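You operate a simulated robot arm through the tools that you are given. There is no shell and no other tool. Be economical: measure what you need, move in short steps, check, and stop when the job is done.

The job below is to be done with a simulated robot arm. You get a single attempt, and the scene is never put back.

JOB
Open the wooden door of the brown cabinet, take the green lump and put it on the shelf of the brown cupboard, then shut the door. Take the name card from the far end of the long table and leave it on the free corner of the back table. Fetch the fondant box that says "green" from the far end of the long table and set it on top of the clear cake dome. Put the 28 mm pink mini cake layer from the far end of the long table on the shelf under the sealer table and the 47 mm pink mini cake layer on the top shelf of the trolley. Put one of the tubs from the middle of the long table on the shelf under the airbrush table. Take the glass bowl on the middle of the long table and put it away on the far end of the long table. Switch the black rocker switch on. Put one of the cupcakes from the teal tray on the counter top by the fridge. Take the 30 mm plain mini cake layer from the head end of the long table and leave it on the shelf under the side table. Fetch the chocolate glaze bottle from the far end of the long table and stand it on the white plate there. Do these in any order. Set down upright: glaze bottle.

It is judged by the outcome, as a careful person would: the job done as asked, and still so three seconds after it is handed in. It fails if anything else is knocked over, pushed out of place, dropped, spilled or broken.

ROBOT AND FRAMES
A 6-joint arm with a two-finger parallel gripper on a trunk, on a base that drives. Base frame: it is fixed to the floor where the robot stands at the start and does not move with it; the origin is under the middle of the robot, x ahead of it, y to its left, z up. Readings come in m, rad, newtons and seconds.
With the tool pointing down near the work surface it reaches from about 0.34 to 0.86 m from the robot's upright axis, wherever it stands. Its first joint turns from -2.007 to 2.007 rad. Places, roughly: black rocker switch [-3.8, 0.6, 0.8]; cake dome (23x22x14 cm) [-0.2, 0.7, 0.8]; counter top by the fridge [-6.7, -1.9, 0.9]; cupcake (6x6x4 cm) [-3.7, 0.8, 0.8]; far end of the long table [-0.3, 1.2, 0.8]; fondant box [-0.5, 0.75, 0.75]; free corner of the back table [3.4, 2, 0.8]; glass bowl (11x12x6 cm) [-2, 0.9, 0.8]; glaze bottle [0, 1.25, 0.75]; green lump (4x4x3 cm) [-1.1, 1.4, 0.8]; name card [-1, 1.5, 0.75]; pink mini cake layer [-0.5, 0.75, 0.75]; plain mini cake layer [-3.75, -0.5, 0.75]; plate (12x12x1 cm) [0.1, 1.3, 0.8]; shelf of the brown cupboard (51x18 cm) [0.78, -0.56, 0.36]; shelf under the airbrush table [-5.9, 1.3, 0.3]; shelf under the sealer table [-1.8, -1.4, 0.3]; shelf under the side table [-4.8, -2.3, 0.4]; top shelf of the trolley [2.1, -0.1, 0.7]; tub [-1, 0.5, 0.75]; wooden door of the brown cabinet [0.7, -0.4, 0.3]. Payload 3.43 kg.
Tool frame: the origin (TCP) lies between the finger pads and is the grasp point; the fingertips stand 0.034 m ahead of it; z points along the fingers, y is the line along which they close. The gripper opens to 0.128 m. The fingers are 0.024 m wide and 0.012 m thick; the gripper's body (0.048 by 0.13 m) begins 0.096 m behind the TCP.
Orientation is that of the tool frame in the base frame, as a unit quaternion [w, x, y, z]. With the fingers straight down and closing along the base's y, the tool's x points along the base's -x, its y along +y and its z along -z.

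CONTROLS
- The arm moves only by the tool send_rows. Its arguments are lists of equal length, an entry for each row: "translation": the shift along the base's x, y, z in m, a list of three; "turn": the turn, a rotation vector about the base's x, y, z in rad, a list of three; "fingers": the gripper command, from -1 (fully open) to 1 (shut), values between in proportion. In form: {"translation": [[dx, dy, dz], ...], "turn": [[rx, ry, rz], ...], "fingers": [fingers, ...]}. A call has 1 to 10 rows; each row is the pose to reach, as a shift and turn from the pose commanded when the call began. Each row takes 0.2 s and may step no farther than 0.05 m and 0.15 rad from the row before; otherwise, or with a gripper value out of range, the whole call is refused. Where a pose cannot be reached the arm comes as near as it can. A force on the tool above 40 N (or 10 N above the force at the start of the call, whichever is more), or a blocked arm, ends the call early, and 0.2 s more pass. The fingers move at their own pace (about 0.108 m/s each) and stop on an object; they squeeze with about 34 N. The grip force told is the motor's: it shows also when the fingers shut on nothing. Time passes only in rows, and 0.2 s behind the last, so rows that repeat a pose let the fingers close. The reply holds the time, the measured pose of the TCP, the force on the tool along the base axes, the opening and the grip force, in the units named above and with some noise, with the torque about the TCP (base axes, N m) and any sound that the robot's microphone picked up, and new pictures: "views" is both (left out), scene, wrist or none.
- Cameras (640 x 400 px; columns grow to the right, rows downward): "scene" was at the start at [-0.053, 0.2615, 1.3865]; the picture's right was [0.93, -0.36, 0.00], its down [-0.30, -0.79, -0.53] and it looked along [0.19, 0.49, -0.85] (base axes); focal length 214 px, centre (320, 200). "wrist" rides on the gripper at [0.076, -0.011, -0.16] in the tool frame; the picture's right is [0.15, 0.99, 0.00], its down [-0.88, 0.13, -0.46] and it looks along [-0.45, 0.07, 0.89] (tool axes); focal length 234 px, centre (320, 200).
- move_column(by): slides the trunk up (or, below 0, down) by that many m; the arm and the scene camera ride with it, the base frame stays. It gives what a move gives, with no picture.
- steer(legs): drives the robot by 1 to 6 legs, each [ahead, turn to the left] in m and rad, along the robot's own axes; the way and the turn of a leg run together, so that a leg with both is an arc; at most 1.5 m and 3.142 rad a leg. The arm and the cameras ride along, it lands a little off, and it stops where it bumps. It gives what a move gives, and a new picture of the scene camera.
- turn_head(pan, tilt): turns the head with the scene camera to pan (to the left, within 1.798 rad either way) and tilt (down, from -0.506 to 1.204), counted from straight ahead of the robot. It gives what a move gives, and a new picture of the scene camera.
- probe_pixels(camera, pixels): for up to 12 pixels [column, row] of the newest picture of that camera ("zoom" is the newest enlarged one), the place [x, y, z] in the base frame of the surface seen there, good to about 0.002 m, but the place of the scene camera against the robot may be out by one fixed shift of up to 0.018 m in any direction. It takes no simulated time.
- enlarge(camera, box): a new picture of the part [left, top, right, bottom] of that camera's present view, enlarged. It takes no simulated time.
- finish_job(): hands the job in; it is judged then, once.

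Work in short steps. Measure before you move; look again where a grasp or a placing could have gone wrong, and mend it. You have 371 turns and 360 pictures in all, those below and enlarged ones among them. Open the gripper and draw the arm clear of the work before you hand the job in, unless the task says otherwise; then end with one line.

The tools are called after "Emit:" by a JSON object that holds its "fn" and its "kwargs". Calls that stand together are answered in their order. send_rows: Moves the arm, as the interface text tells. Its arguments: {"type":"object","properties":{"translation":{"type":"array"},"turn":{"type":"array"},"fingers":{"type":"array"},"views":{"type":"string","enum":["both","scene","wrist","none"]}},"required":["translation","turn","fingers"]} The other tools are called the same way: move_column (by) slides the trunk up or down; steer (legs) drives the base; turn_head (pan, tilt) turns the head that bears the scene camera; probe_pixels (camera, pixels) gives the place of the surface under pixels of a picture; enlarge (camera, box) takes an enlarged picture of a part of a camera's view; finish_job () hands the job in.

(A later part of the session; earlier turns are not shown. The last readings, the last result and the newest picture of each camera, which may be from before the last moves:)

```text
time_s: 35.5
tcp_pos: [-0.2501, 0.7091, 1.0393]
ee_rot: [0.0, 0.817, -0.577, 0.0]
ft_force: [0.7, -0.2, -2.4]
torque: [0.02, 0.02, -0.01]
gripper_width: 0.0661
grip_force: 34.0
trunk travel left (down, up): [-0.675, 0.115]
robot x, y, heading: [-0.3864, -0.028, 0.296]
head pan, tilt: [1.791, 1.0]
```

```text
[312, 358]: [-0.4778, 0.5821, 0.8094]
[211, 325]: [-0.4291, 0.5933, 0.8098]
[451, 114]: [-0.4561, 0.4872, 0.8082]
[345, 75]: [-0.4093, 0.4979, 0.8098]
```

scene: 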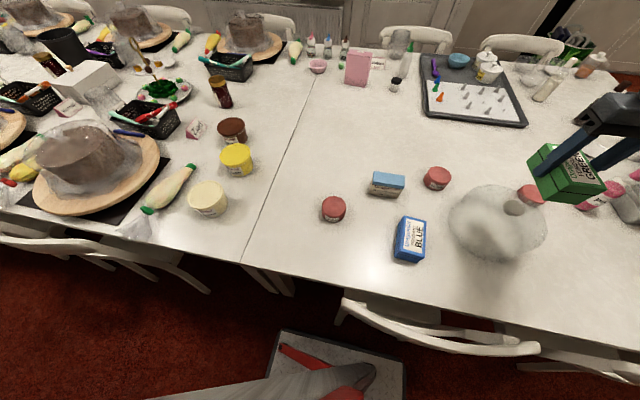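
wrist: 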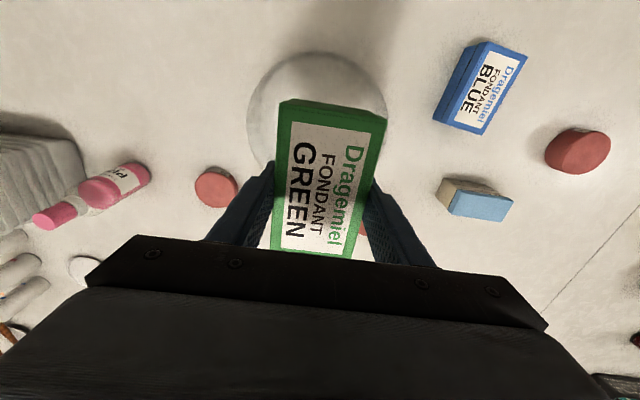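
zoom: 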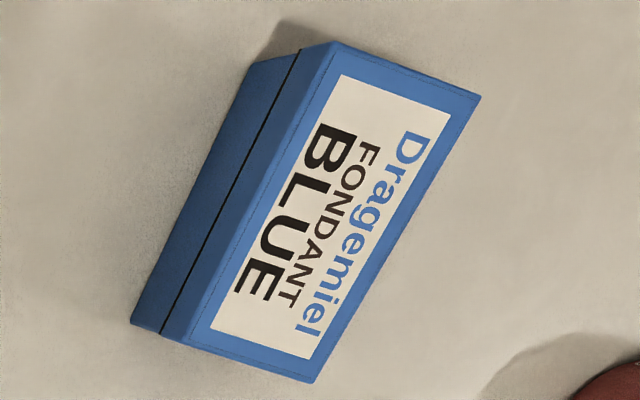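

Scene offset ≈ (+0.006,-0.0025,+0.0095). I refine the knob centre and the held box's centre.

Emit:
{"fn": "enlarge", "kwargs": {"camera": "wrist", "box": [240, 80, 410, 260]}}

Emit:
{"fn": "enlarge", "kwargs": {"camera": "scene", "box": [480, 180, 560, 230]}}

```text
2.22 times, centred on (325, 170) of wrist
```

zoom: 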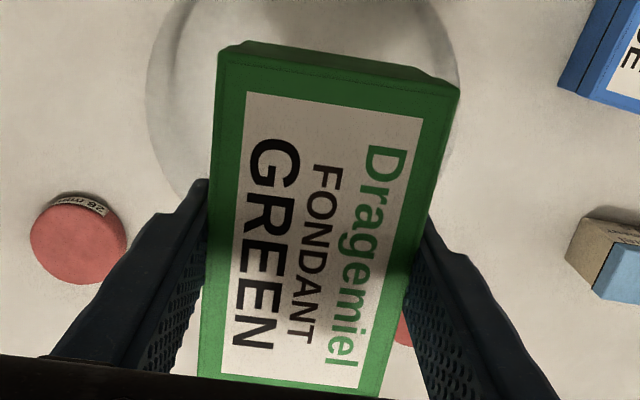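

```text
8.00 times, centred on (520, 205) of scene
```

zoom: 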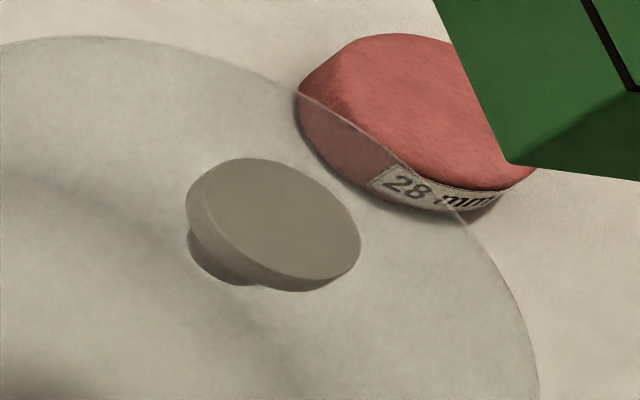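

Emit:
{"fn": "probe_pixels", "kwargs": {"camera": "zoom", "pixels": [[278, 219], [250, 162], [320, 275], [204, 187], [355, 240], [330, 185]]}}

Emit:
{"fn": "enlarge", "kwargs": {"camera": "wrist", "box": [240, 80, 410, 260]}}

Emit:
{"fn": "probe_pixels", "kwargs": {"camera": "zoom", "pixels": [[246, 93], [422, 117], [220, 373], [358, 388], [320, 230]]}}

```text
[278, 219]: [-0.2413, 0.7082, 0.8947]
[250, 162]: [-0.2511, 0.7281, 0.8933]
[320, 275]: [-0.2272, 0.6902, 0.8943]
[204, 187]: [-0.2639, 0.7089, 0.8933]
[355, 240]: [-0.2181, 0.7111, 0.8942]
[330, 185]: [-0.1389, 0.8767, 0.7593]
```

```text
2.22 times, centred on (325, 170) of wrist
```

zoom: 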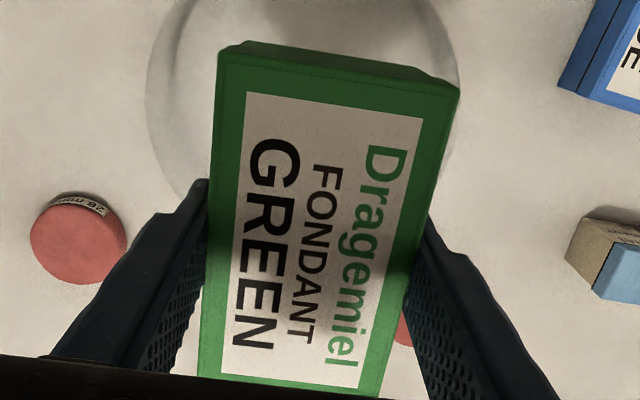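

```text
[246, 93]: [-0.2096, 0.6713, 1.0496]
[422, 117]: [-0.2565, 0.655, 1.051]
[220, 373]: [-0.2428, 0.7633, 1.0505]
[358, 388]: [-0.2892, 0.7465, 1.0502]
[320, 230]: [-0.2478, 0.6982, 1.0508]
```

Knob true centre ≈ (-0.2465,0.712,0.885), held box centre = TCP, bottom at 0.9925. I shift +3 mm in x and y and lower 0.107.

Emit:
{"fn": "send_rows", "kwargs": {"translation": [[0.003, 0.003, -0.02], [0.003, 0.003, -0.045], [0.003, 0.003, -0.07], [0.003, 0.003, -0.09], [0.003, 0.003, -0.1], [0.003, 0.003, -0.104], [0.003, 0.003, -0.1065], [0.003, 0.003, -0.1065]], "turn": [[0, 0, 0], [0, 0, 0], [0, 0, 0], [0, 0, 0], [0, 0, 0], [0, 0, 0], [0, 0, 0], [0, 0, 0]], "fingers": [1, 1, 1, 1, 1, 1, 1, 1], "views": "scene"}}

Emit:
{"fn": "enlarge", "kwargs": {"camera": "scene", "box": [450, 140, 610, 260]}}

```text
time_s: 37.3
tcp_pos: [-0.2458, 0.7128, 0.9319]
ee_rot: [0.0, 0.817, -0.577, 0.0]
ft_force: [-0.8, 0.4, -2.6]
torque: [0.01, 0.0, 0.02]
gripper_width: 0.0658
grip_force: 34.4
trunk travel left (down, up): [-0.675, 0.115]
robot x, y, heading: [-0.386, -0.0293, 0.292]
head pan, tilt: [1.791, 1.0]
```

scene: 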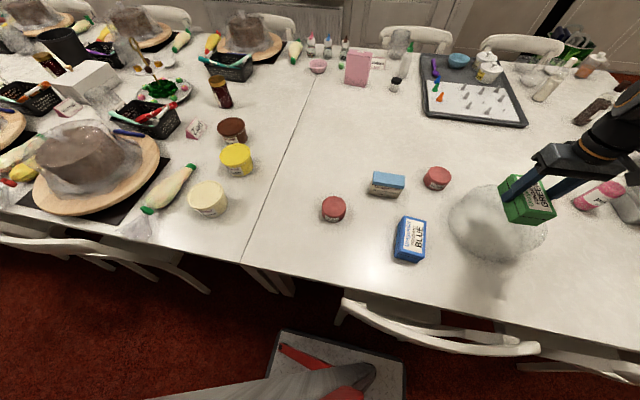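

```text
3.33 times, centred on (530, 200) of scene
```

zoom: 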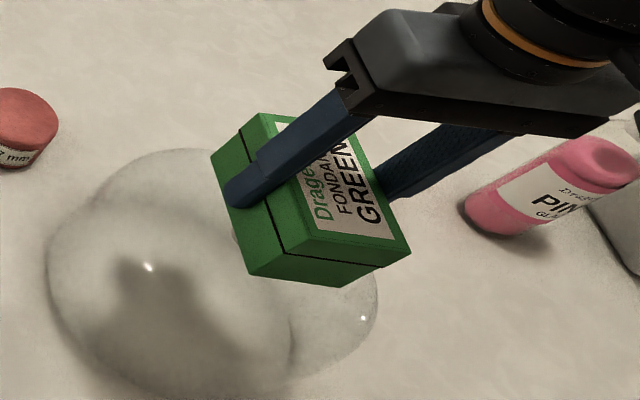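

No contact yet; I lower another few millimetres slowly watching the force.

Emit:
{"fn": "send_rows", "kwargs": {"translation": [[0, 0, -0.001], [0, 0, -0.002], [0, 0, -0.003], [0, 0, -0.003]], "turn": [[0, 0, 0], [0, 0, 0], [0, 0, 0], [0, 0, 0]], "fingers": [1, 1, 1, 1], "views": "none"}}

```text
time_s: 38.3
tcp_pos: [-0.246, 0.7133, 0.9319]
ee_rot: [-0.001, 0.816, -0.578, 0.0]
ft_force: [0.0, -2.7, 12.3]
torque: [-0.38, 0.07, -0.04]
gripper_width: 0.0658
grip_force: 33.9
trunk travel left (down, up): [-0.675, 0.115]
robot x, y, heading: [-0.3854, -0.0305, 0.294]
head pan, tilt: [1.791, 1.0]
```

Contact (12 N). I ease up 1.5 mm, open gently, hold, then rise.

Emit:
{"fn": "send_rows", "kwargs": {"translation": [[0, 0, 0.0015], [0, 0, 0.0015], [0, 0, 0.0015], [0, 0, 0.0015], [0, 0, 0.0015], [0, 0, 0.02], [0, 0, 0.05], [0, 0, 0.09], [0, 0, 0.13]], "turn": [[0, 0, 0], [0, 0, 0], [0, 0, 0], [0, 0, 0], [0, 0, 0], [0, 0, 0], [0, 0, 0], [0, 0, 0], [0, 0, 0]], "fingers": [1, -0.15, -0.4, -0.4, -0.5, -0.5, -0.5, -0.5, -0.5], "views": "both"}}

```text
time_s: 40.3
tcp_pos: [-0.2484, 0.7143, 1.0624]
ee_rot: [0.0, 0.816, -0.578, 0.001]
ft_force: [0.1, 0.7, 0.3]
torque: [-0.05, -0.01, 0.02]
gripper_width: 0.0962
grip_force: 0.1
trunk travel left (down, up): [-0.675, 0.115]
robot x, y, heading: [-0.3822, -0.0296, 0.294]
head pan, tilt: [1.791, 1.0]
```

scene: 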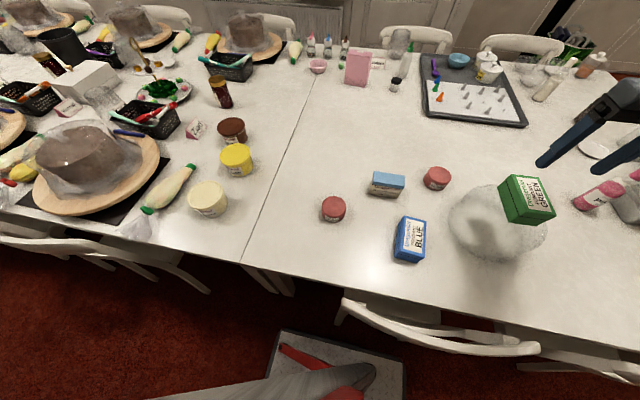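
wrist: 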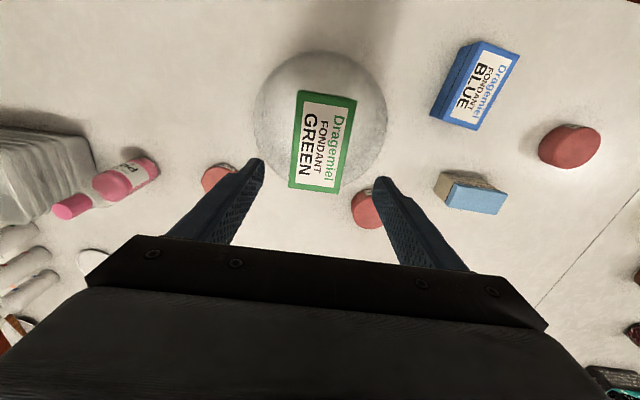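

The GREEN box sits stably on the dome. Next the 47 mm layer: I move above it at about (-0.436,0.816).

Emit:
{"fn": "send_rows", "kwargs": {"translation": [[-0.037, 0.02, 0], [-0.075, 0.041, 0], [-0.112, 0.061, 0], [-0.15, 0.082, 0], [-0.187, 0.1, -0.03], [-0.187, 0.1, -0.06]], "turn": [[0, 0, 0], [0, 0, 0], [0, 0, 0], [0, 0, 0], [0, 0, 0], [0, 0, 0]], "fingers": [-1, -1, -1, -1, -1, -1], "views": "wrist"}}

```text
refused: row 5 steps farther than a row can; nothing moved
```

Emit:
{"fn": "send_rows", "kwargs": {"translation": [[-0.037, 0.02, 0], [-0.075, 0.041, 0], [-0.112, 0.061, 0], [-0.15, 0.082, 0], [-0.187, 0.1, -0.015], [-0.187, 0.1, -0.06]], "turn": [[0, 0, 0], [0, 0, 0], [0, 0, 0], [0, 0, 0], [0, 0, 0], [0, 0, 0]], "fingers": [-1, -1, -1, -1, -1, -1], "views": "wrist"}}

```text
time_s: 41.7
tcp_pos: [-0.4329, 0.8121, 1.001]
ee_rot: [0.001, 0.817, -0.577, 0.0]
ft_force: [-0.2, -0.8, -0.1]
torque: [0.03, 0.03, -0.01]
gripper_width: 0.1277
grip_force: 0.1
out of reach, approached as far as the arm can: row 5
trunk travel left (down, up): [-0.675, 0.115]
robot x, y, heading: [-0.3872, -0.0286, 0.292]
head pan, tilt: [1.791, 1.0]
```

wrist: 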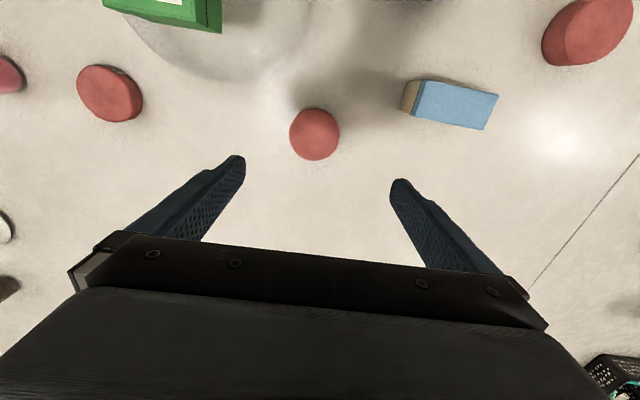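

I probe the 47 mm layer's rim in the wrist picture.

Emit:
{"fn": "probe_pixels", "kwargs": {"camera": "wrist", "pixels": [[314, 133], [291, 133], [337, 133], [316, 109], [312, 157], [260, 133]]}}

```text
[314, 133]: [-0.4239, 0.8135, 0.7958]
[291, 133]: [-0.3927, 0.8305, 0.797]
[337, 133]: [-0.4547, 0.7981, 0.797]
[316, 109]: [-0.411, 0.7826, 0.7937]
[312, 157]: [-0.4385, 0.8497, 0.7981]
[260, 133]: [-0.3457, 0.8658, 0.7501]
```

Centre (-0.4245,0.815), top 0.797. I descend to TCP z 0.787 and grip, then lift slowly.

Emit:
{"fn": "send_rows", "kwargs": {"translation": [[0.0085, 0.003, -0.03], [0.0085, 0.003, -0.075], [0.0085, 0.003, -0.12], [0.0085, 0.003, -0.165], [0.0085, 0.003, -0.2], [0.0085, 0.003, -0.214], [0.0085, 0.003, -0.214], [0.0085, 0.003, -0.214], [0.0085, 0.003, -0.214], [0.0085, 0.003, -0.214]], "turn": [[0, 0, 0], [0, 0, 0], [0, 0, 0], [0, 0, 0], [0, 0, 0], [0, 0, 0], [0, 0, 0], [0, 0, 0], [0, 0, 0], [0, 0, 0]], "fingers": [-1, -1, -1, -1, -1, -1, 1, 1, 1, 1], "views": "none"}}

Emit:
{"fn": "send_rows", "kwargs": {"translation": [[0, 0, 0.005], [0, 0, 0.015], [0, 0, 0.03], [0, 0, 0.05], [0, 0, 0.075], [0, 0, 0.1], [0, 0, 0.125], [0, 0, 0.15], [0, 0, 0.175], [0, 0, 0.195]], "turn": [[0, 0, 0], [0, 0, 0], [0, 0, 0], [0, 0, 0], [0, 0, 0], [0, 0, 0], [0, 0, 0], [0, 0, 0], [0, 0, 0], [0, 0, 0]], "fingers": [1, 1, 1, 1, 1, 1, 1, 1, 1, 1], "views": "both"}}

```text
time_s: 43.9
tcp_pos: [-0.4248, 0.811, 0.7885]
ee_rot: [0.0, 0.817, -0.577, 0.0]
ft_force: [1.3, -0.2, 0.6]
torque: [-0.03, 0.0, 0.01]
gripper_width: 0.0784
grip_force: 33.7
out of reach, approached as far as the arm can: row 5, 6, 7, 8, 9, 10
trunk travel left (down, up): [-0.675, 0.115]
robot x, y, heading: [-0.3842, -0.0314, 0.294]
head pan, tilt: [1.791, 1.0]
```

```text
time_s: 46.1
tcp_pos: [-0.4228, 0.8103, 0.9834]
ee_rot: [0.0, 0.816, -0.578, 0.001]
ft_force: [-0.8, 0.7, -0.4]
torque: [-0.03, 0.04, 0.0]
gripper_width: 0.078
grip_force: 33.8
trunk travel left (down, up): [-0.675, 0.115]
robot x, y, heading: [-0.3894, -0.0293, 0.295]
head pan, tilt: [1.791, 1.0]
```

scene: 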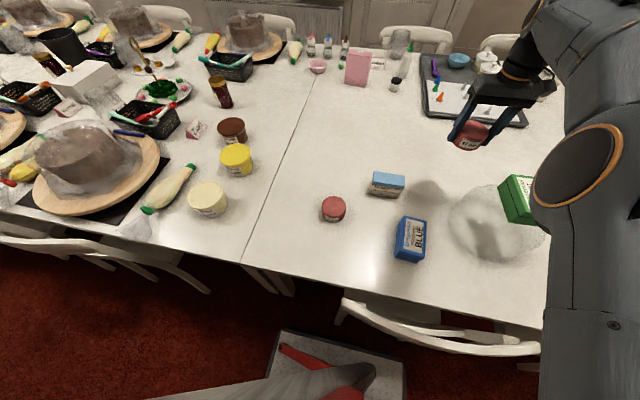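
wrist: 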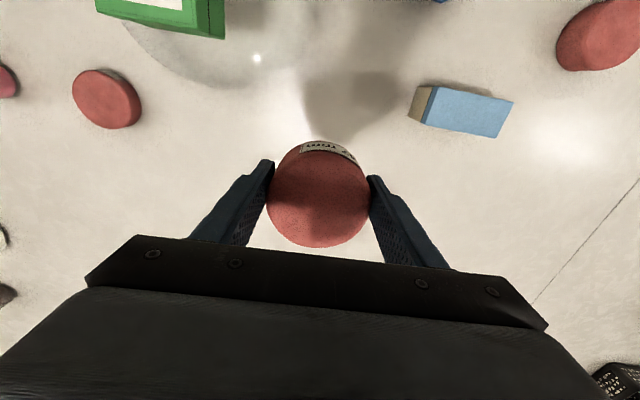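

The 47 mm layer is held. I raise and retract the arm toward the robot before driving to the trolley, and look ahead with the head.

Emit:
{"fn": "send_rows", "kwargs": {"translation": [[0.004, -0.014, 0.025], [0.008, -0.028, 0.055], [0.013, -0.043, 0.085], [0.02, -0.065, 0.115], [0.028, -0.094, 0.135], [0.037, -0.123, 0.155], [0.046, -0.152, 0.175], [0.055, -0.181, 0.19], [0.064, -0.21, 0.2], [0.07, -0.23, 0.2]], "turn": [[0, 0, 0], [0, 0, 0], [0, 0, 0], [0, 0, 0], [0, 0, 0], [0, 0, 0], [0, 0, 0], [0, 0, 0], [0, 0, 0], [0, 0, 0]], "fingers": [1, 1, 1, 1, 1, 1, 1, 1, 1, 1], "views": "none"}}

Emit:
{"fn": "turn_head", "kwargs": {"pan": 0.0, "tilt": 0.75}}

```text
time_s: 48.3
tcp_pos: [-0.3548, 0.5793, 1.1817]
ee_rot: [0.001, 0.817, -0.577, 0.0]
ft_force: [0.0, 0.7, -1.4]
torque: [-0.05, -0.02, 0.0]
gripper_width: 0.0783
grip_force: 34.3
trunk travel left (down, up): [-0.675, 0.115]
robot x, y, heading: [-0.386, -0.0261, 0.292]
head pan, tilt: [1.791, 1.0]
```

```text
time_s: 50.1
tcp_pos: [-0.354, 0.5796, 1.1816]
ee_rot: [0.0, 0.817, -0.577, 0.0]
ft_force: [0.2, 0.0, -0.8]
torque: [0.01, 0.0, 0.02]
gripper_width: 0.0781
grip_force: 34.1
trunk travel left (down, up): [-0.675, 0.115]
robot x, y, heading: [-0.3837, -0.0314, 0.293]
head pan, tilt: [0.0, 0.75]
```

scene: 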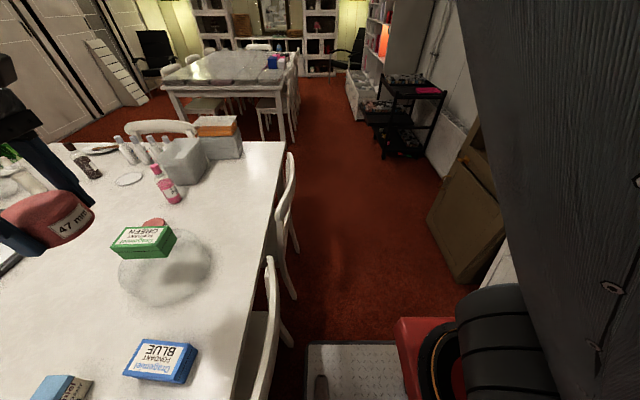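

The aisle ahead is clear. I probe trolley, back table, and cabinet edges.

Emit:
{"fn": "probe_pixels", "kwargs": {"camera": "scene", "pixels": [[388, 153], [405, 86], [435, 94], [412, 80], [388, 108], [297, 140], [165, 88], [288, 86], [285, 143], [430, 222], [282, 298], [150, 128]]}}

Emit:
{"fn": "enlarge", "kwargs": {"camera": "scene", "box": [340, 50, 480, 170]}}

```text
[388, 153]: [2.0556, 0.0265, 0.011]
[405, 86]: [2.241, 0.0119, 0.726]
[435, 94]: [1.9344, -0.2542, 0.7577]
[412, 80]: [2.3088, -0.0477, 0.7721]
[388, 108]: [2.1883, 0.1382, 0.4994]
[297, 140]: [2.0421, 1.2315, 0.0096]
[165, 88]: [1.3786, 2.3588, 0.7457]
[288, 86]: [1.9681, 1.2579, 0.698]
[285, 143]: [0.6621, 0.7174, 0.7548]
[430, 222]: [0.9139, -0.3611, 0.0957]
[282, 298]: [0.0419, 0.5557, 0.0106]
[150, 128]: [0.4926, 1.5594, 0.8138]
```

```text
3.33 times, centred on (410, 110) of scene
```

zoom: 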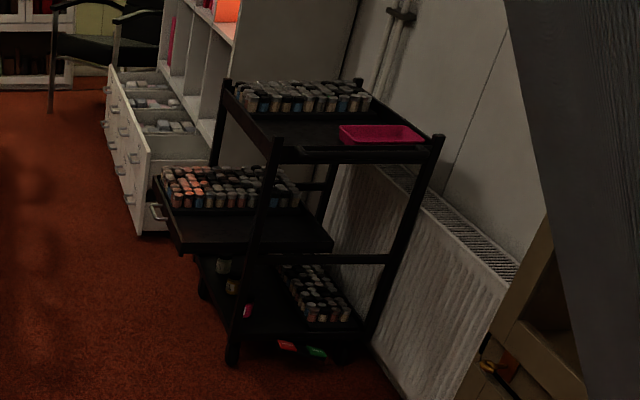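

The trolley's top shelf is at z≈0.72 with free space near (2.2,-0.03). I drive 2.25 m along the aisle and look right.

Emit:
{"fn": "steer", "kwargs": {"legs": [[1.2, 0], [1.05, 0]]}}

Emit:
{"fn": "turn_head", "kwargs": {"pan": -1.1, "tilt": 0.9}}

```text
time_s: 61.1
tcp_pos: [1.7803, 1.2213, 1.1829]
ee_rot: [0.0, 0.815, -0.58, -0.001]
ft_force: [-0.2, -1.5, -0.8]
torque: [-0.01, -0.02, -0.02]
gripper_width: 0.0783
grip_force: 33.5
trunk travel left (down, up): [-0.675, 0.115]
robot x, y, heading: [1.7446, 0.6158, 0.289]
head pan, tilt: [0.0, 0.75]
```

scene: 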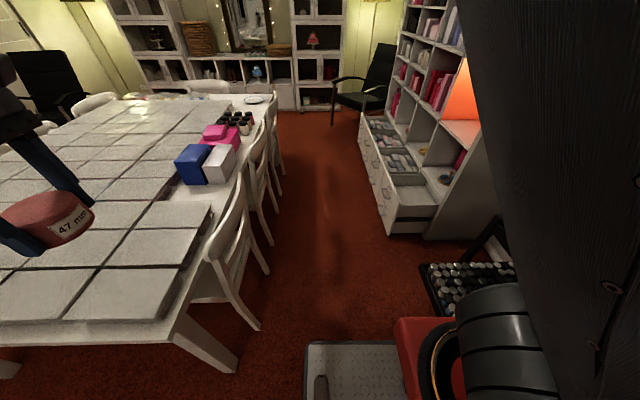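

```text
time_s: 62.4
tcp_pos: [1.7809, 1.2212, 1.1807]
ee_rot: [0.001, 0.814, -0.581, 0.0]
ft_force: [0.9, 0.1, -0.2]
torque: [0.01, 0.02, 0.01]
gripper_width: 0.0782
grip_force: 34.0
trunk travel left (down, up): [-0.675, 0.115]
robot x, y, heading: [1.7446, 0.6118, 0.285]
head pan, tilt: [-1.1, 0.901]
```

scene: 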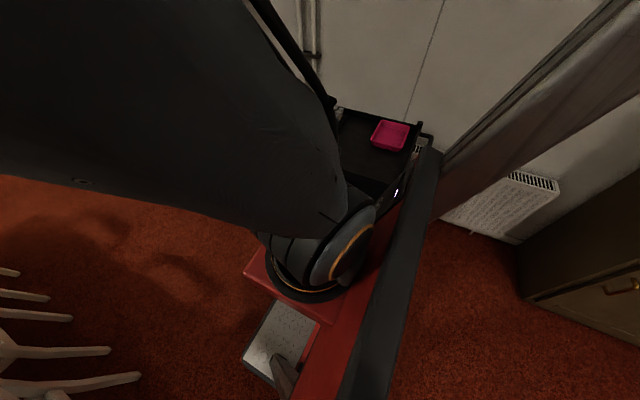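

Instead of swinging the arm, I turn the whole robot right 2.47 rad so that the arm's present side faces the trolley (clear of chairs, radius ok).

Emit:
{"fn": "steer", "kwargs": {"legs": [[0, -2.47]]}}

Emit:
{"fn": "turn_head", "kwargs": {"pan": 1.4, "tilt": 0.9}}

```text
time_s: 68.7
tcp_pos: [2.0804, 0.1055, 1.1826]
ee_rot: [0.0, 0.295, 0.956, 0.0]
ft_force: [-0.7, 0.0, -0.4]
torque: [-0.01, 0.0, 0.01]
gripper_width: 0.0781
grip_force: 34.2
trunk travel left (down, up): [-0.675, 0.115]
robot x, y, heading: [1.7465, 0.6158, -2.214]
head pan, tilt: [-1.1, 0.901]
```

scene: 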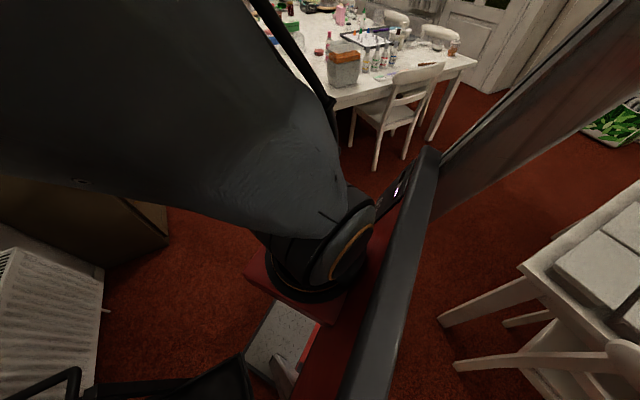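

```text
time_s: 71.0
tcp_pos: [2.0801, 0.1044, 1.1825]
ee_rot: [0.001, 0.294, 0.956, 0.0]
ft_force: [1.1, -1.0, -0.7]
torque: [-0.03, 0.02, 0.01]
gripper_width: 0.0782
grip_force: 34.1
trunk travel left (down, up): [-0.675, 0.115]
robot x, y, heading: [1.7461, 0.6126, -2.213]
head pan, tilt: [1.4, 0.901]
```

scene: 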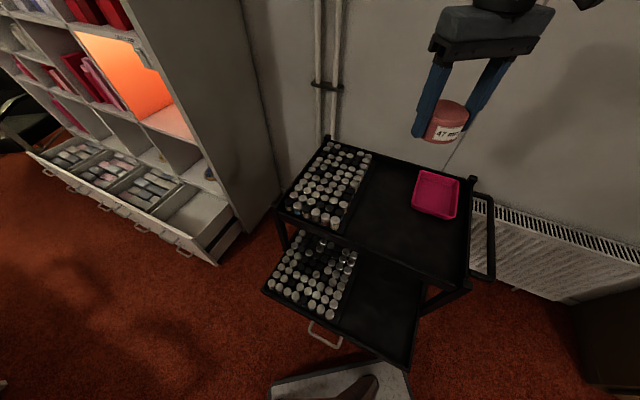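

Clear view of the trolley; free area around (385,225). I probe it.

Emit:
{"fn": "probe_pixels", "kwargs": {"camera": "scene", "pixels": [[380, 215], [400, 230], [370, 240], [440, 265], [435, 195], [440, 215], [350, 225], [385, 180], [448, 120], [300, 205], [466, 290]]}}

```text
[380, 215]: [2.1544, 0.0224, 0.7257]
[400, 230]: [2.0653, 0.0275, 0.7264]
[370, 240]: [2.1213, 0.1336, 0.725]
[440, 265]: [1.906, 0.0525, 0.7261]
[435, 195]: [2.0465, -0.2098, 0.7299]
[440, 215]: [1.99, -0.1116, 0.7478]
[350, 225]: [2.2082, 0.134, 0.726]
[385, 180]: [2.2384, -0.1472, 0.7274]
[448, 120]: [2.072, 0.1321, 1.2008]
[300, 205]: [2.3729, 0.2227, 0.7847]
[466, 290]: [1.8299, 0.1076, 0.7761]
```

I lower the layer at (2.08,0.055) onto the free shelf part (z≈0.717), stopping just above first.

Emit:
{"fn": "send_rows", "kwargs": {"translation": [[0, -0.01, -0.04], [0, -0.02, -0.085], [0, -0.03, -0.13], [0, -0.04, -0.175], [0, -0.05, -0.22], [0, -0.05, -0.265], [0, -0.05, -0.31], [0, -0.05, -0.35], [0, -0.05, -0.385], [0, -0.05, -0.415]], "turn": [[0, 0, 0], [0, 0, 0], [0, 0, 0], [0, 0, 0], [0, 0, 0], [0, 0, 0], [0, 0, 0], [0, 0, 0], [0, 0, 0], [0, 0, 0]], "fingers": [1, 1, 1, 1, 1, 1, 1, 1, 1, 1], "views": "scene"}}

Emit:
{"fn": "send_rows", "kwargs": {"translation": [[0, 0, -0.003], [0, 0, -0.006], [0, 0, -0.009], [0, 0, -0.012], [0, 0, -0.014]], "turn": [[0, 0, 0], [0, 0, 0], [0, 0, 0], [0, 0, 0], [0, 0, 0]], "fingers": [1, 1, 1, 1, 1], "views": "none"}}

```text
time_s: 73.2
tcp_pos: [2.0792, 0.0516, 0.7654]
ee_rot: [0.0, 0.294, 0.956, 0.0]
ft_force: [1.0, 0.1, -1.0]
torque: [-0.02, -0.04, 0.01]
gripper_width: 0.0781
grip_force: 34.1
trunk travel left (down, up): [-0.675, 0.115]
robot x, y, heading: [1.7447, 0.6162, -2.206]
head pan, tilt: [1.4, 0.901]
```

scene: 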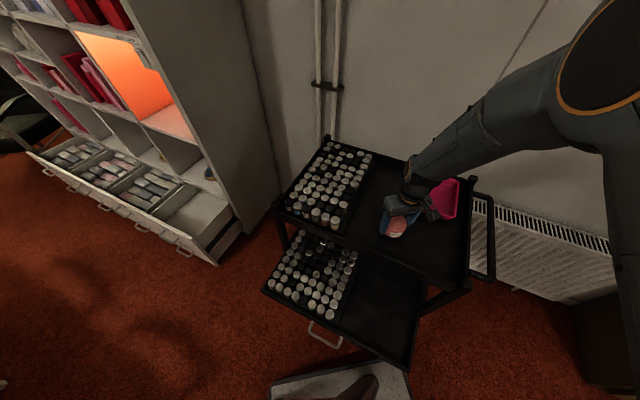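

```text
time_s: 74.4
tcp_pos: [2.0799, 0.0523, 0.7531]
ee_rot: [-0.001, 0.294, 0.956, -0.001]
ft_force: [-3.5, 2.5, 13.8]
torque: [0.2, 0.1, 0.04]
gripper_width: 0.078
grip_force: 34.1
trunk travel left (down, up): [-0.675, 0.115]
robot x, y, heading: [1.7444, 0.6139, -2.214]
head pan, tilt: [1.4, 0.901]
```

Contact (13.8 N up). I ease up slightly, release and withdraw upward.

Emit:
{"fn": "send_rows", "kwargs": {"translation": [[0, 0, 0.002], [0, 0, 0.002], [0, 0, 0.002], [0, 0, 0.002], [0, 0, 0.03], [0, 0, 0.075], [0, 0, 0.12], [0, 0, 0.17], [0, 0, 0.22], [0, 0, 0.27]], "turn": [[0, 0, 0], [0, 0, 0], [0, 0, 0], [0, 0, 0], [0, 0, 0], [0, 0, 0], [0, 0, 0], [0, 0, 0], [0, 0, 0], [0, 0, 0]], "fingers": [1, -0.4, -0.7, -0.7, -0.7, -0.7, -0.7, -0.7, -0.7, -0.7], "views": "scene"}}

```text
time_s: 76.6
tcp_pos: [2.0806, 0.0533, 1.0238]
ee_rot: [-0.001, 0.294, 0.956, 0.001]
ft_force: [0.4, -0.1, -0.3]
torque: [0.03, 0.02, 0.01]
gripper_width: 0.1089
grip_force: 0.0
trunk travel left (down, up): [-0.675, 0.115]
robot x, y, heading: [1.7441, 0.6118, -2.214]
head pan, tilt: [1.4, 0.901]
```

scene: 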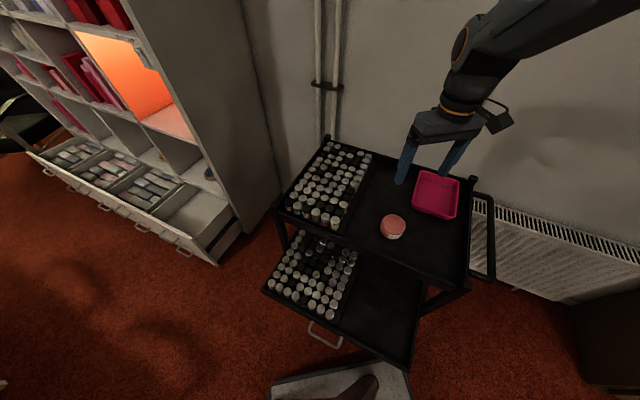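

The layer stands on the trolley. Now I retract the arm, drive back towards the brown cabinet keeping it on my left, and look at its door.

Emit:
{"fn": "send_rows", "kwargs": {"translation": [[-0.02, 0.034, 0.02], [-0.04, 0.067, 0.04], [-0.06, 0.1, 0.06], [-0.08, 0.134, 0.08], [-0.1, 0.167, 0.1], [-0.12, 0.2, 0.1]], "turn": [[0, 0, 0], [0, 0, 0], [0, 0, 0], [0, 0, 0], [0, 0, 0], [0, 0, 0]], "fingers": [-1, -1, -1, -1, -1, -1], "views": "none"}}

Emit:
{"fn": "steer", "kwargs": {"legs": [[0, -0.78], [0.75, 0], [0, 0.14]]}}

Emit:
{"fn": "turn_head", "kwargs": {"pan": 1.1, "tilt": 0.9}}

```text
time_s: 78.0
tcp_pos: [1.9606, 0.2551, 1.1229]
ee_rot: [-0.001, 0.294, 0.956, 0.0]
ft_force: [1.1, -0.2, -0.5]
torque: [0.02, 0.02, 0.0]
gripper_width: 0.1281
grip_force: 0.0
trunk travel left (down, up): [-0.675, 0.115]
robot x, y, heading: [1.7435, 0.6151, -2.21]
head pan, tilt: [1.4, 0.901]
```

```text
time_s: 84.7
tcp_pos: [0.9685, 0.0793, 1.1232]
ee_rot: [0.0, 0.575, 0.818, -0.001]
ft_force: [0.4, -1.4, 0.4]
torque: [0.02, -0.02, 0.03]
gripper_width: 0.1281
grip_force: 0.1
trunk travel left (down, up): [-0.675, 0.115]
robot x, y, heading: [1.0061, 0.4953, -2.84]
head pan, tilt: [1.4, 0.901]
```

scene: 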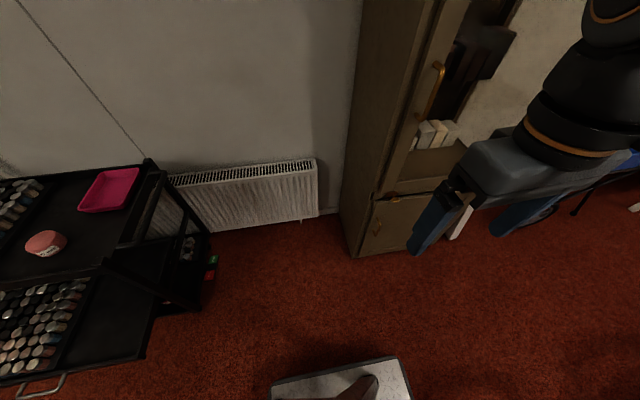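

```text
time_s: 85.5
tcp_pos: [0.9694, 0.0788, 1.1224]
ee_rot: [0.0, 0.574, 0.819, 0.0]
ft_force: [0.2, -0.1, -0.9]
torque: [0.0, 0.0, -0.02]
gripper_width: 0.128
grip_force: 0.1
trunk travel left (down, up): [-0.675, 0.115]
robot x, y, heading: [1.0063, 0.4927, -2.838]
head pan, tilt: [1.1, 0.901]
```

scene: 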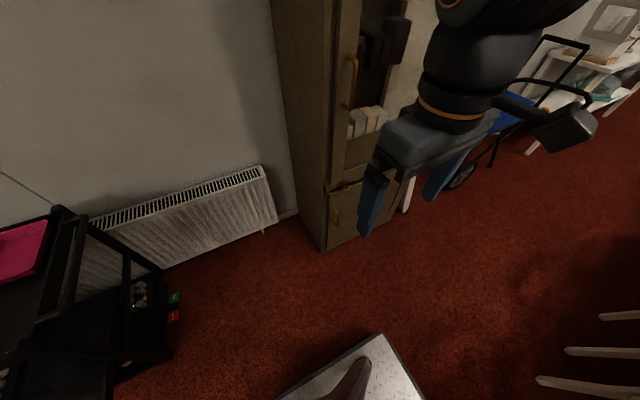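

I enlarge the lower door with its handle near (336,215) and probe.

Emit:
{"fn": "enlarge", "kwargs": {"camera": "scene", "box": [300, 140, 420, 260]}}

Emit:
{"fn": "probe_pixels", "kwargs": {"camera": "scene", "pixels": [[336, 214], [325, 190], [323, 248], [330, 210], [385, 215], [345, 230], [350, 190], [352, 70], [400, 200]]}}

```text
3.33 times, centred on (360, 200) of scene
```

zoom: 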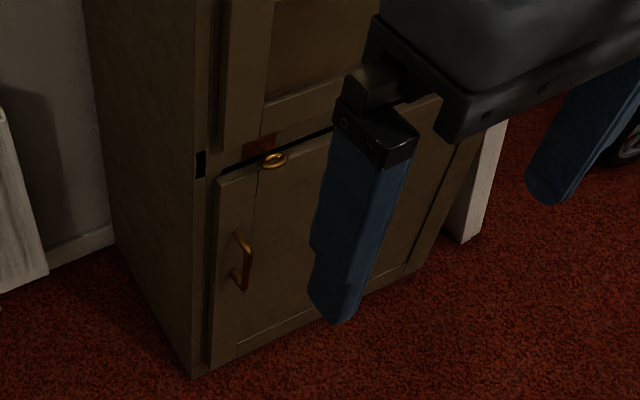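

```text
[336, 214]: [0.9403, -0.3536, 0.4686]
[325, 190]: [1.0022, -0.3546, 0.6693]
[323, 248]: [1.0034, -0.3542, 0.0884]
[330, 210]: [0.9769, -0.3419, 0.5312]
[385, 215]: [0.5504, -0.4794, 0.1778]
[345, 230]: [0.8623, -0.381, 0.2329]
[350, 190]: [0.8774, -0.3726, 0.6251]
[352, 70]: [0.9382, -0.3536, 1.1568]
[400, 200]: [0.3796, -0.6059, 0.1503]
```

The door handle is a vertical bar near (0.945,-0.34,0.47), hinge side at x≈0.4–0.55. I lower the trunk and turn the tool horizontal toward the cabinet at a standoff.

Emit:
{"fn": "move_column", "kwargs": {"by": -0.4}}

Emit:
{"fn": "send_rows", "kwargs": {"translation": [[-0.006, -0.028, -0.02], [-0.012, -0.056, -0.04], [-0.019, -0.084, -0.06], [-0.025, -0.112, -0.08], [-0.032, -0.14, -0.1], [-0.038, -0.168, -0.12], [-0.045, -0.196, -0.14], [-0.051, -0.224, -0.16], [-0.057, -0.25, -0.18], [-0.064, -0.27, -0.2]], "turn": [[-0.1363, -0.0496, 0], [-0.2726, -0.0992, 0], [-0.4089, -0.1488, 0], [-0.5452, -0.1984, 0], [-0.6815, -0.248, 0], [-0.8178, -0.2975, 0], [-0.9541, -0.3471, 0], [-1.0904, -0.3967, 0], [-1.2267, -0.4463, 0], [-1.363, -0.4959, 0]], "fingers": [-1, -1, -1, -1, -1, -1, -1, -1, -1, -1]}}

```text
time_s: 89.3
tcp_pos: [0.9687, 0.0795, 0.7228]
ee_rot: [0.0, 0.575, 0.818, 0.001]
ft_force: [-0.5, 0.9, -0.3]
torque: [0.01, 0.02, 0.0]
gripper_width: 0.1281
grip_force: 0.1
trunk travel left (down, up): [-0.275, 0.515]
robot x, y, heading: [1.0047, 0.4951, -2.841]
head pan, tilt: [1.1, 0.901]
```

```text
time_s: 91.5
tcp_pos: [0.8917, -0.2253, 0.5475]
ee_rot: [0.555, 0.442, 0.608, -0.356]
ft_force: [0.1, -0.5, -0.3]
torque: [0.04, 0.02, -0.01]
gripper_width: 0.1278
grip_force: 0.0
out of reach, approached as far as the arm can: row 4, 5, 8, 9, 10
trunk travel left (down, up): [-0.275, 0.515]
robot x, y, heading: [1.0061, 0.4996, -2.84]
head pan, tilt: [1.1, 0.901]
```

scene: 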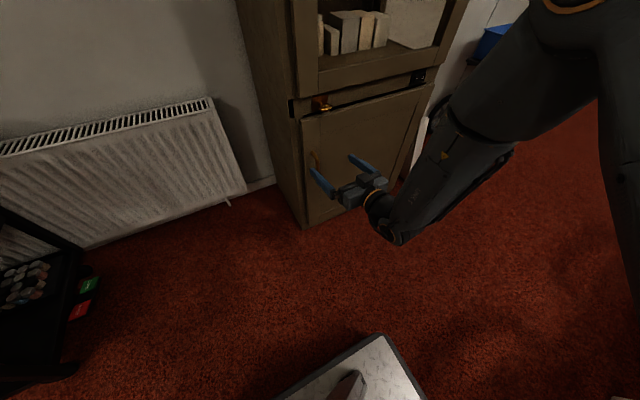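
wrist: 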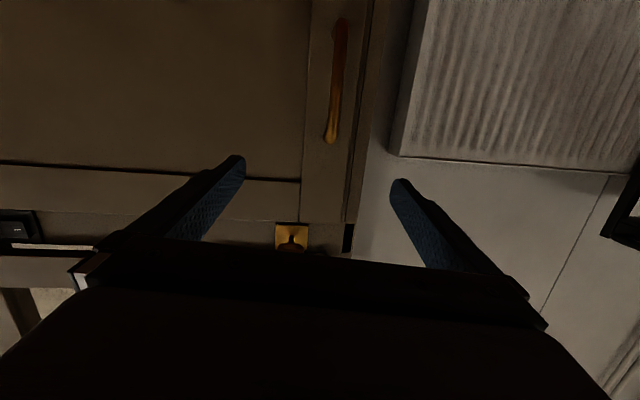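

The wrist sees the handle at (335,80), and the brass latch at (290,238). I probe them.

Emit:
{"fn": "probe_pixels", "kwargs": {"camera": "wrist", "pixels": [[339, 30], [336, 80], [331, 130], [315, 80], [350, 60], [290, 238], [30, 80], [340, 210], [10, 163], [320, 160]]}}

Emit:
{"fn": "enlarge", "kwargs": {"camera": "scene", "box": [280, 60, 440, 220]}}

```text
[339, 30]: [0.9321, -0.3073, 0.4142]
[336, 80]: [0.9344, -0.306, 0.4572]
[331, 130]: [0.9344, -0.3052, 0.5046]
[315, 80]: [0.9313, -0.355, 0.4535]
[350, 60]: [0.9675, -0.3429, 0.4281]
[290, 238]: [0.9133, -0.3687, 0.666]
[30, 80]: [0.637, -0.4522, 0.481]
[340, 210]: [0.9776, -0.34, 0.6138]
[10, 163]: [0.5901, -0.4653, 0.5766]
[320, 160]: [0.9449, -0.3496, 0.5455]
```

```text
2.50 times, centred on (360, 140) of scene
```

zoom: 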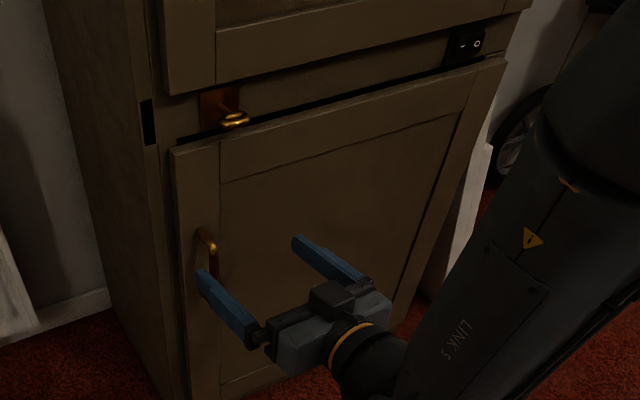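

The bar stands at (0.933,-0.306), z 0.41–0.51. I lower the trunk 0.2 more for a better arm pose, then align the tool level, in front of the bar.

Emit:
{"fn": "move_column", "kwargs": {"by": -0.2}}

Emit:
{"fn": "send_rows", "kwargs": {"translation": [[0.003, 0.0, 0.03], [0.006, 0.002, 0.06], [0.01, 0.004, 0.09], [0.015, 0.005, 0.112], [0.015, 0.005, 0.112]], "turn": [[-0.035, 0.003, -0.015], [-0.07, 0.006, -0.03], [-0.105, 0.009, -0.045], [-0.142, 0.012, -0.06], [-0.142, 0.012, -0.06]], "fingers": [-1, -1, -1, -1, -1], "views": "wrist"}}

```text
time_s: 93.7
tcp_pos: [0.8573, -0.2377, 0.3466]
ee_rot: [0.556, 0.445, 0.608, -0.35]
ft_force: [-0.1, 0.3, 0.0]
torque: [0.01, 0.02, 0.0]
gripper_width: 0.128
grip_force: 0.1
trunk travel left (down, up): [-0.075, 0.715]
robot x, y, heading: [1.0029, 0.4944, -2.84]
head pan, tilt: [1.1, 0.901]
```

```text
time_s: 94.9
tcp_pos: [0.8652, -0.2386, 0.4675]
ee_rot: [0.577, 0.424, 0.57, -0.403]
ft_force: [-0.5, -0.9, 0.1]
torque: [-0.01, -0.04, 0.04]
gripper_width: 0.128
grip_force: 0.0
out of reach, approached as far as the arm can: row 2, 3, 4, 5
trunk travel left (down, up): [-0.075, 0.715]
robot x, y, heading: [1.0065, 0.496, -2.842]
head pan, tilt: [1.1, 0.901]
```

wrist: 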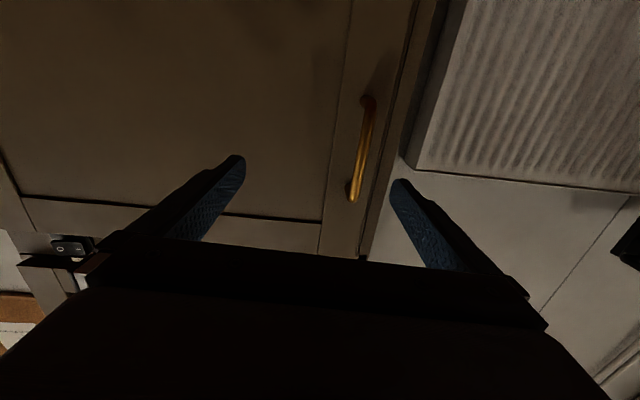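

The tool is level; the bar lies 0.044 m along the finger axis and 0.085 m ahead. I shift sideways first.

Emit:
{"fn": "send_rows", "kwargs": {"translation": [[0.014, 0.0045, -0.003], [0.028, 0.009, -0.005], [0.042, 0.0137, -0.007], [0.042, 0.0137, -0.007]], "turn": [[0, 0, 0], [0, 0, 0], [0, 0, 0], [0, 0, 0]], "fingers": [-0.4, -0.4, -0.4, -0.4], "views": "both"}}

```text
time_s: 95.9
tcp_pos: [0.8994, -0.2377, 0.4709]
ee_rot: [0.58, 0.427, 0.569, -0.396]
ft_force: [-0.6, 0.0, 1.1]
torque: [-0.01, 0.0, 0.01]
gripper_width: 0.0898
grip_force: 0.1
out of reach, approached as far as the arm can: row 1, 2, 3, 4
trunk travel left (down, up): [-0.075, 0.715]
robot x, y, heading: [1.0055, 0.4944, -2.837]
head pan, tilt: [1.1, 0.901]
```

scene: 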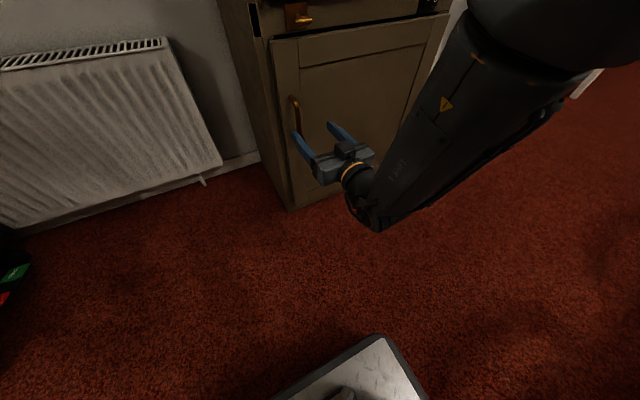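
wrist: 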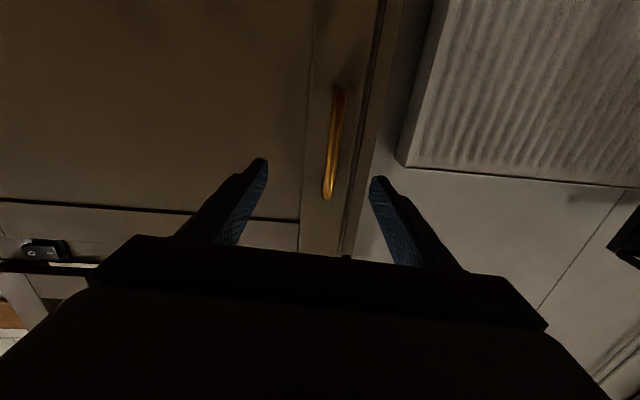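

Now I advance to the bar: delta (0.034,-0.066), then close on it.

Emit:
{"fn": "send_rows", "kwargs": {"translation": [[0.012, -0.02, -0.003], [0.024, -0.045, -0.007], [0.034, -0.066, -0.01], [0.034, -0.066, -0.01], [0.034, -0.066, -0.01], [0.034, -0.066, -0.01], [0.034, -0.066, -0.01]], "turn": [[0, 0, 0], [0, 0, 0], [0, 0, 0], [0, 0, 0], [0, 0, 0], [0, 0, 0], [0, 0, 0]], "fingers": [-0.4, -0.4, -0.4, -0.4, 1, 1, 1], "views": "both"}}

```text
time_s: 97.4
tcp_pos: [0.9367, -0.3069, 0.4649]
ee_rot: [0.579, 0.418, 0.574, -0.4]
ft_force: [2.9, 4.2, 3.3]
torque: [0.04, 1.27, 0.02]
gripper_width: 0.0131
grip_force: 45.1
out of reach, approached as far as the arm can: row 1, 2, 3, 4, 5, 6, 7
trunk travel left (down, up): [-0.075, 0.715]
robot x, y, heading: [1.0081, 0.4911, -2.838]
head pan, tilt: [1.1, 0.901]
stopped in row 7: the force on the tool passed its limit at 42 N (the readings are from after the stop); the commanded pose is now the measured one
```

scene: 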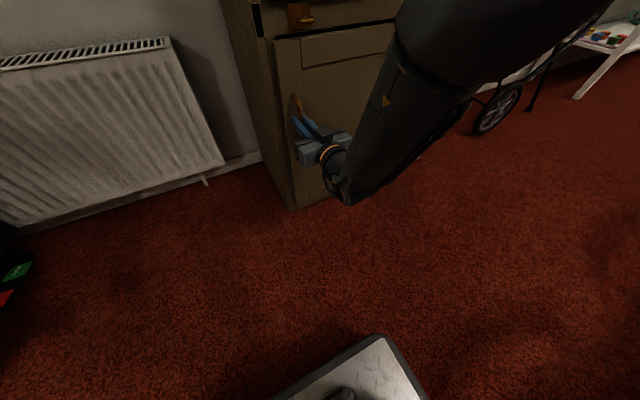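
wrist: 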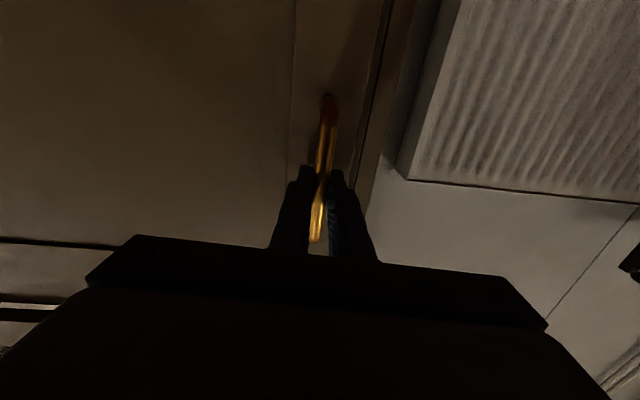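

The bar is gripped (0.013 m). I pull gently along the door's arc, about 0.10 m.

Emit:
{"fn": "send_rows", "kwargs": {"translation": [[-0.004, 0.01, 0], [-0.01, 0.02, 0], [-0.015, 0.03, 0], [-0.02, 0.04, 0], [-0.026, 0.05, 0], [-0.032, 0.059, 0], [-0.039, 0.069, 0], [-0.047, 0.079, 0], [-0.055, 0.089, 0], [-0.055, 0.089, 0]], "turn": [[0, 0, 0], [0, 0, 0], [0, 0, 0], [0, 0, 0], [0, 0, 0], [0, 0, 0], [0, 0, 0], [0, 0, 0], [0, 0, 0], [0, 0, 0]], "fingers": [1, 1, 1, 1, 1, 1, 1, 1, 1, 1], "views": "both"}}

```text
time_s: 98.8
tcp_pos: [0.9103, -0.2527, 0.4654]
ee_rot: [0.582, 0.418, 0.576, -0.393]
ft_force: [1.1, 0.1, 2.3]
torque: [0.51, 1.39, -0.1]
gripper_width: 0.0132
grip_force: 44.9
out of reach, approached as far as the arm can: row 6
trunk travel left (down, up): [-0.075, 0.715]
robot x, y, heading: [1.0093, 0.4981, -2.83]
head pan, tilt: [1.1, 0.901]
stopped in row 6: the force on the tool passed its limit at 43 N (the readings are from after the stop); the commanded pose is now the measured one
```

scene: 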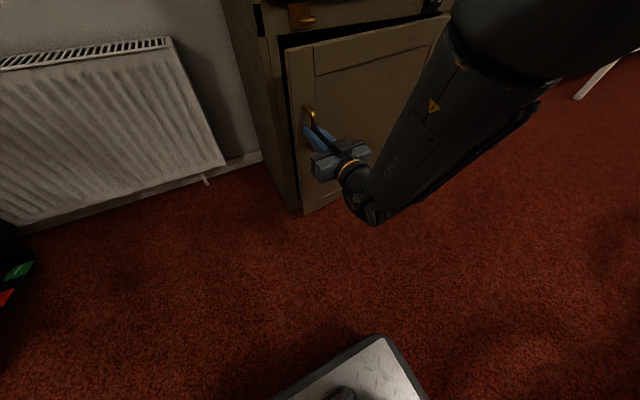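
wrist: 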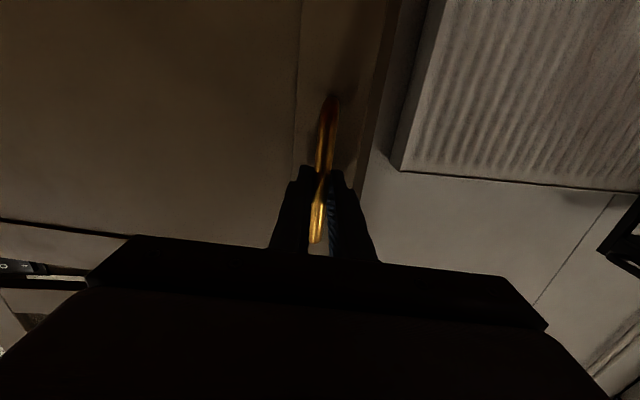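

The door is ~6 cm open; force built up because the tool doesn't follow. I continue the arc while yawing with the door and pitching the tool down so the wrist has room.

Emit:
{"fn": "send_rows", "kwargs": {"translation": [[0, 0, 0], [-0.007, 0.01, 0], [-0.015, 0.02, 0], [-0.023, 0.03, 0], [-0.031, 0.04, 0], [-0.039, 0.05, 0], [-0.048, 0.06, 0], [-0.057, 0.07, 0], [-0.066, 0.08, 0], [-0.066, 0.08, 0]], "turn": [[0.05, 0.016, 0.08], [0.12, 0.04, 0.11], [0.19, 0.06, 0.14], [0.26, 0.085, 0.17], [0.33, 0.11, 0.2], [0.4, 0.13, 0.23], [0.46, 0.15, 0.26], [0.52, 0.17, 0.29], [0.58, 0.19, 0.32], [0.58, 0.19, 0.32]], "fingers": [1, 1, 1, 1, 1, 1, 1, 1, 1, 1], "views": "both"}}

```text
time_s: 100.1
tcp_pos: [0.8795, -0.2069, 0.4657]
ee_rot: [0.504, 0.424, 0.712, -0.243]
ft_force: [2.9, 0.6, 4.9]
torque: [-0.1, 1.39, -0.06]
gripper_width: 0.0147
grip_force: 44.7
trunk travel left (down, up): [-0.075, 0.715]
robot x, y, heading: [1.0085, 0.499, -2.833]
head pan, tilt: [1.1, 0.901]
stopped in row 6: the force on the tool passed its limit at 43 N (the readings are from after the stop); the commanded pose is now the measured one
```

scene: 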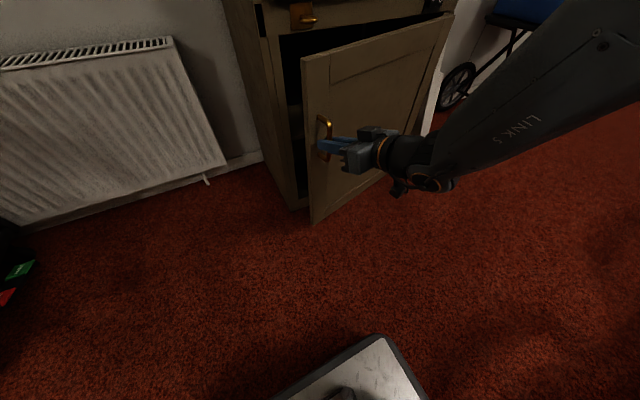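
wrist: 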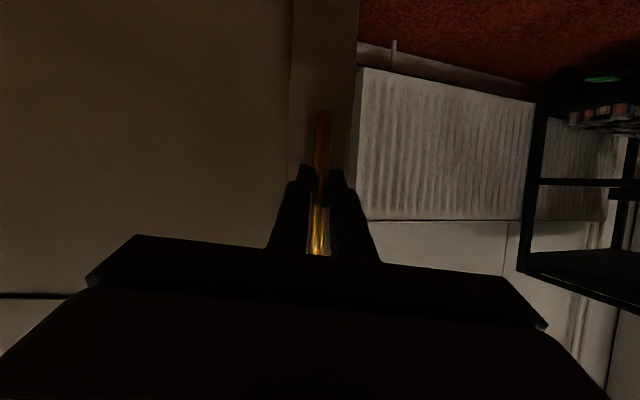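

Door ~0.27 rad open. I continue the arc with matching yaw.

Emit:
{"fn": "send_rows", "kwargs": {"translation": [[-0.007, 0.008, 0], [-0.015, 0.016, 0], [-0.023, 0.024, 0], [-0.032, 0.032, 0], [-0.041, 0.04, 0], [-0.05, 0.048, 0], [-0.059, 0.056, 0], [-0.069, 0.064, 0], [-0.079, 0.072, 0], [-0.0885, 0.079, 0]], "turn": [[0.03, 0.02, 0.03], [0.05, 0.03, 0.06], [0.08, 0.05, 0.09], [0.11, 0.06, 0.12], [0.14, 0.08, 0.15], [0.16, 0.09, 0.17], [0.18, 0.1, 0.2], [0.2, 0.12, 0.23], [0.22, 0.13, 0.26], [0.24, 0.14, 0.28]], "fingers": [1, 1, 1, 1, 1, 1, 1, 1, 1, 1], "views": "scene"}}

```text
time_s: 101.0
tcp_pos: [0.8579, -0.1781, 0.4643]
ee_rot: [0.478, 0.403, 0.756, -0.196]
ft_force: [3.1, 3.0, 4.6]
torque: [-0.24, 1.33, -0.07]
gripper_width: 0.015
grip_force: 44.5
trunk travel left (down, up): [-0.075, 0.715]
robot x, y, heading: [1.0053, 0.495, -2.826]
head pan, tilt: [1.1, 0.901]
stopped in row 4: the force on the tool passed its limit at 41 N (the readings are from after the stop); the commanded pose is now the measured one
```

scene: 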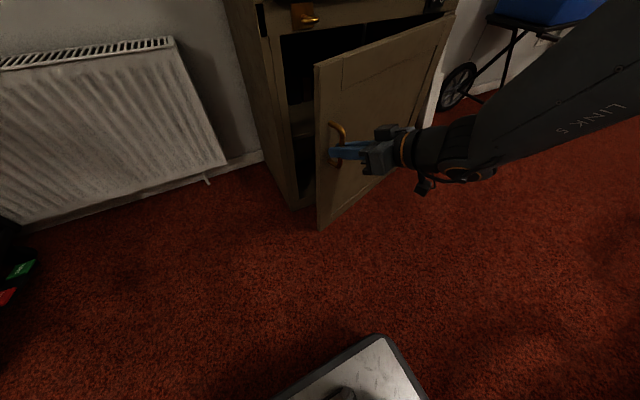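

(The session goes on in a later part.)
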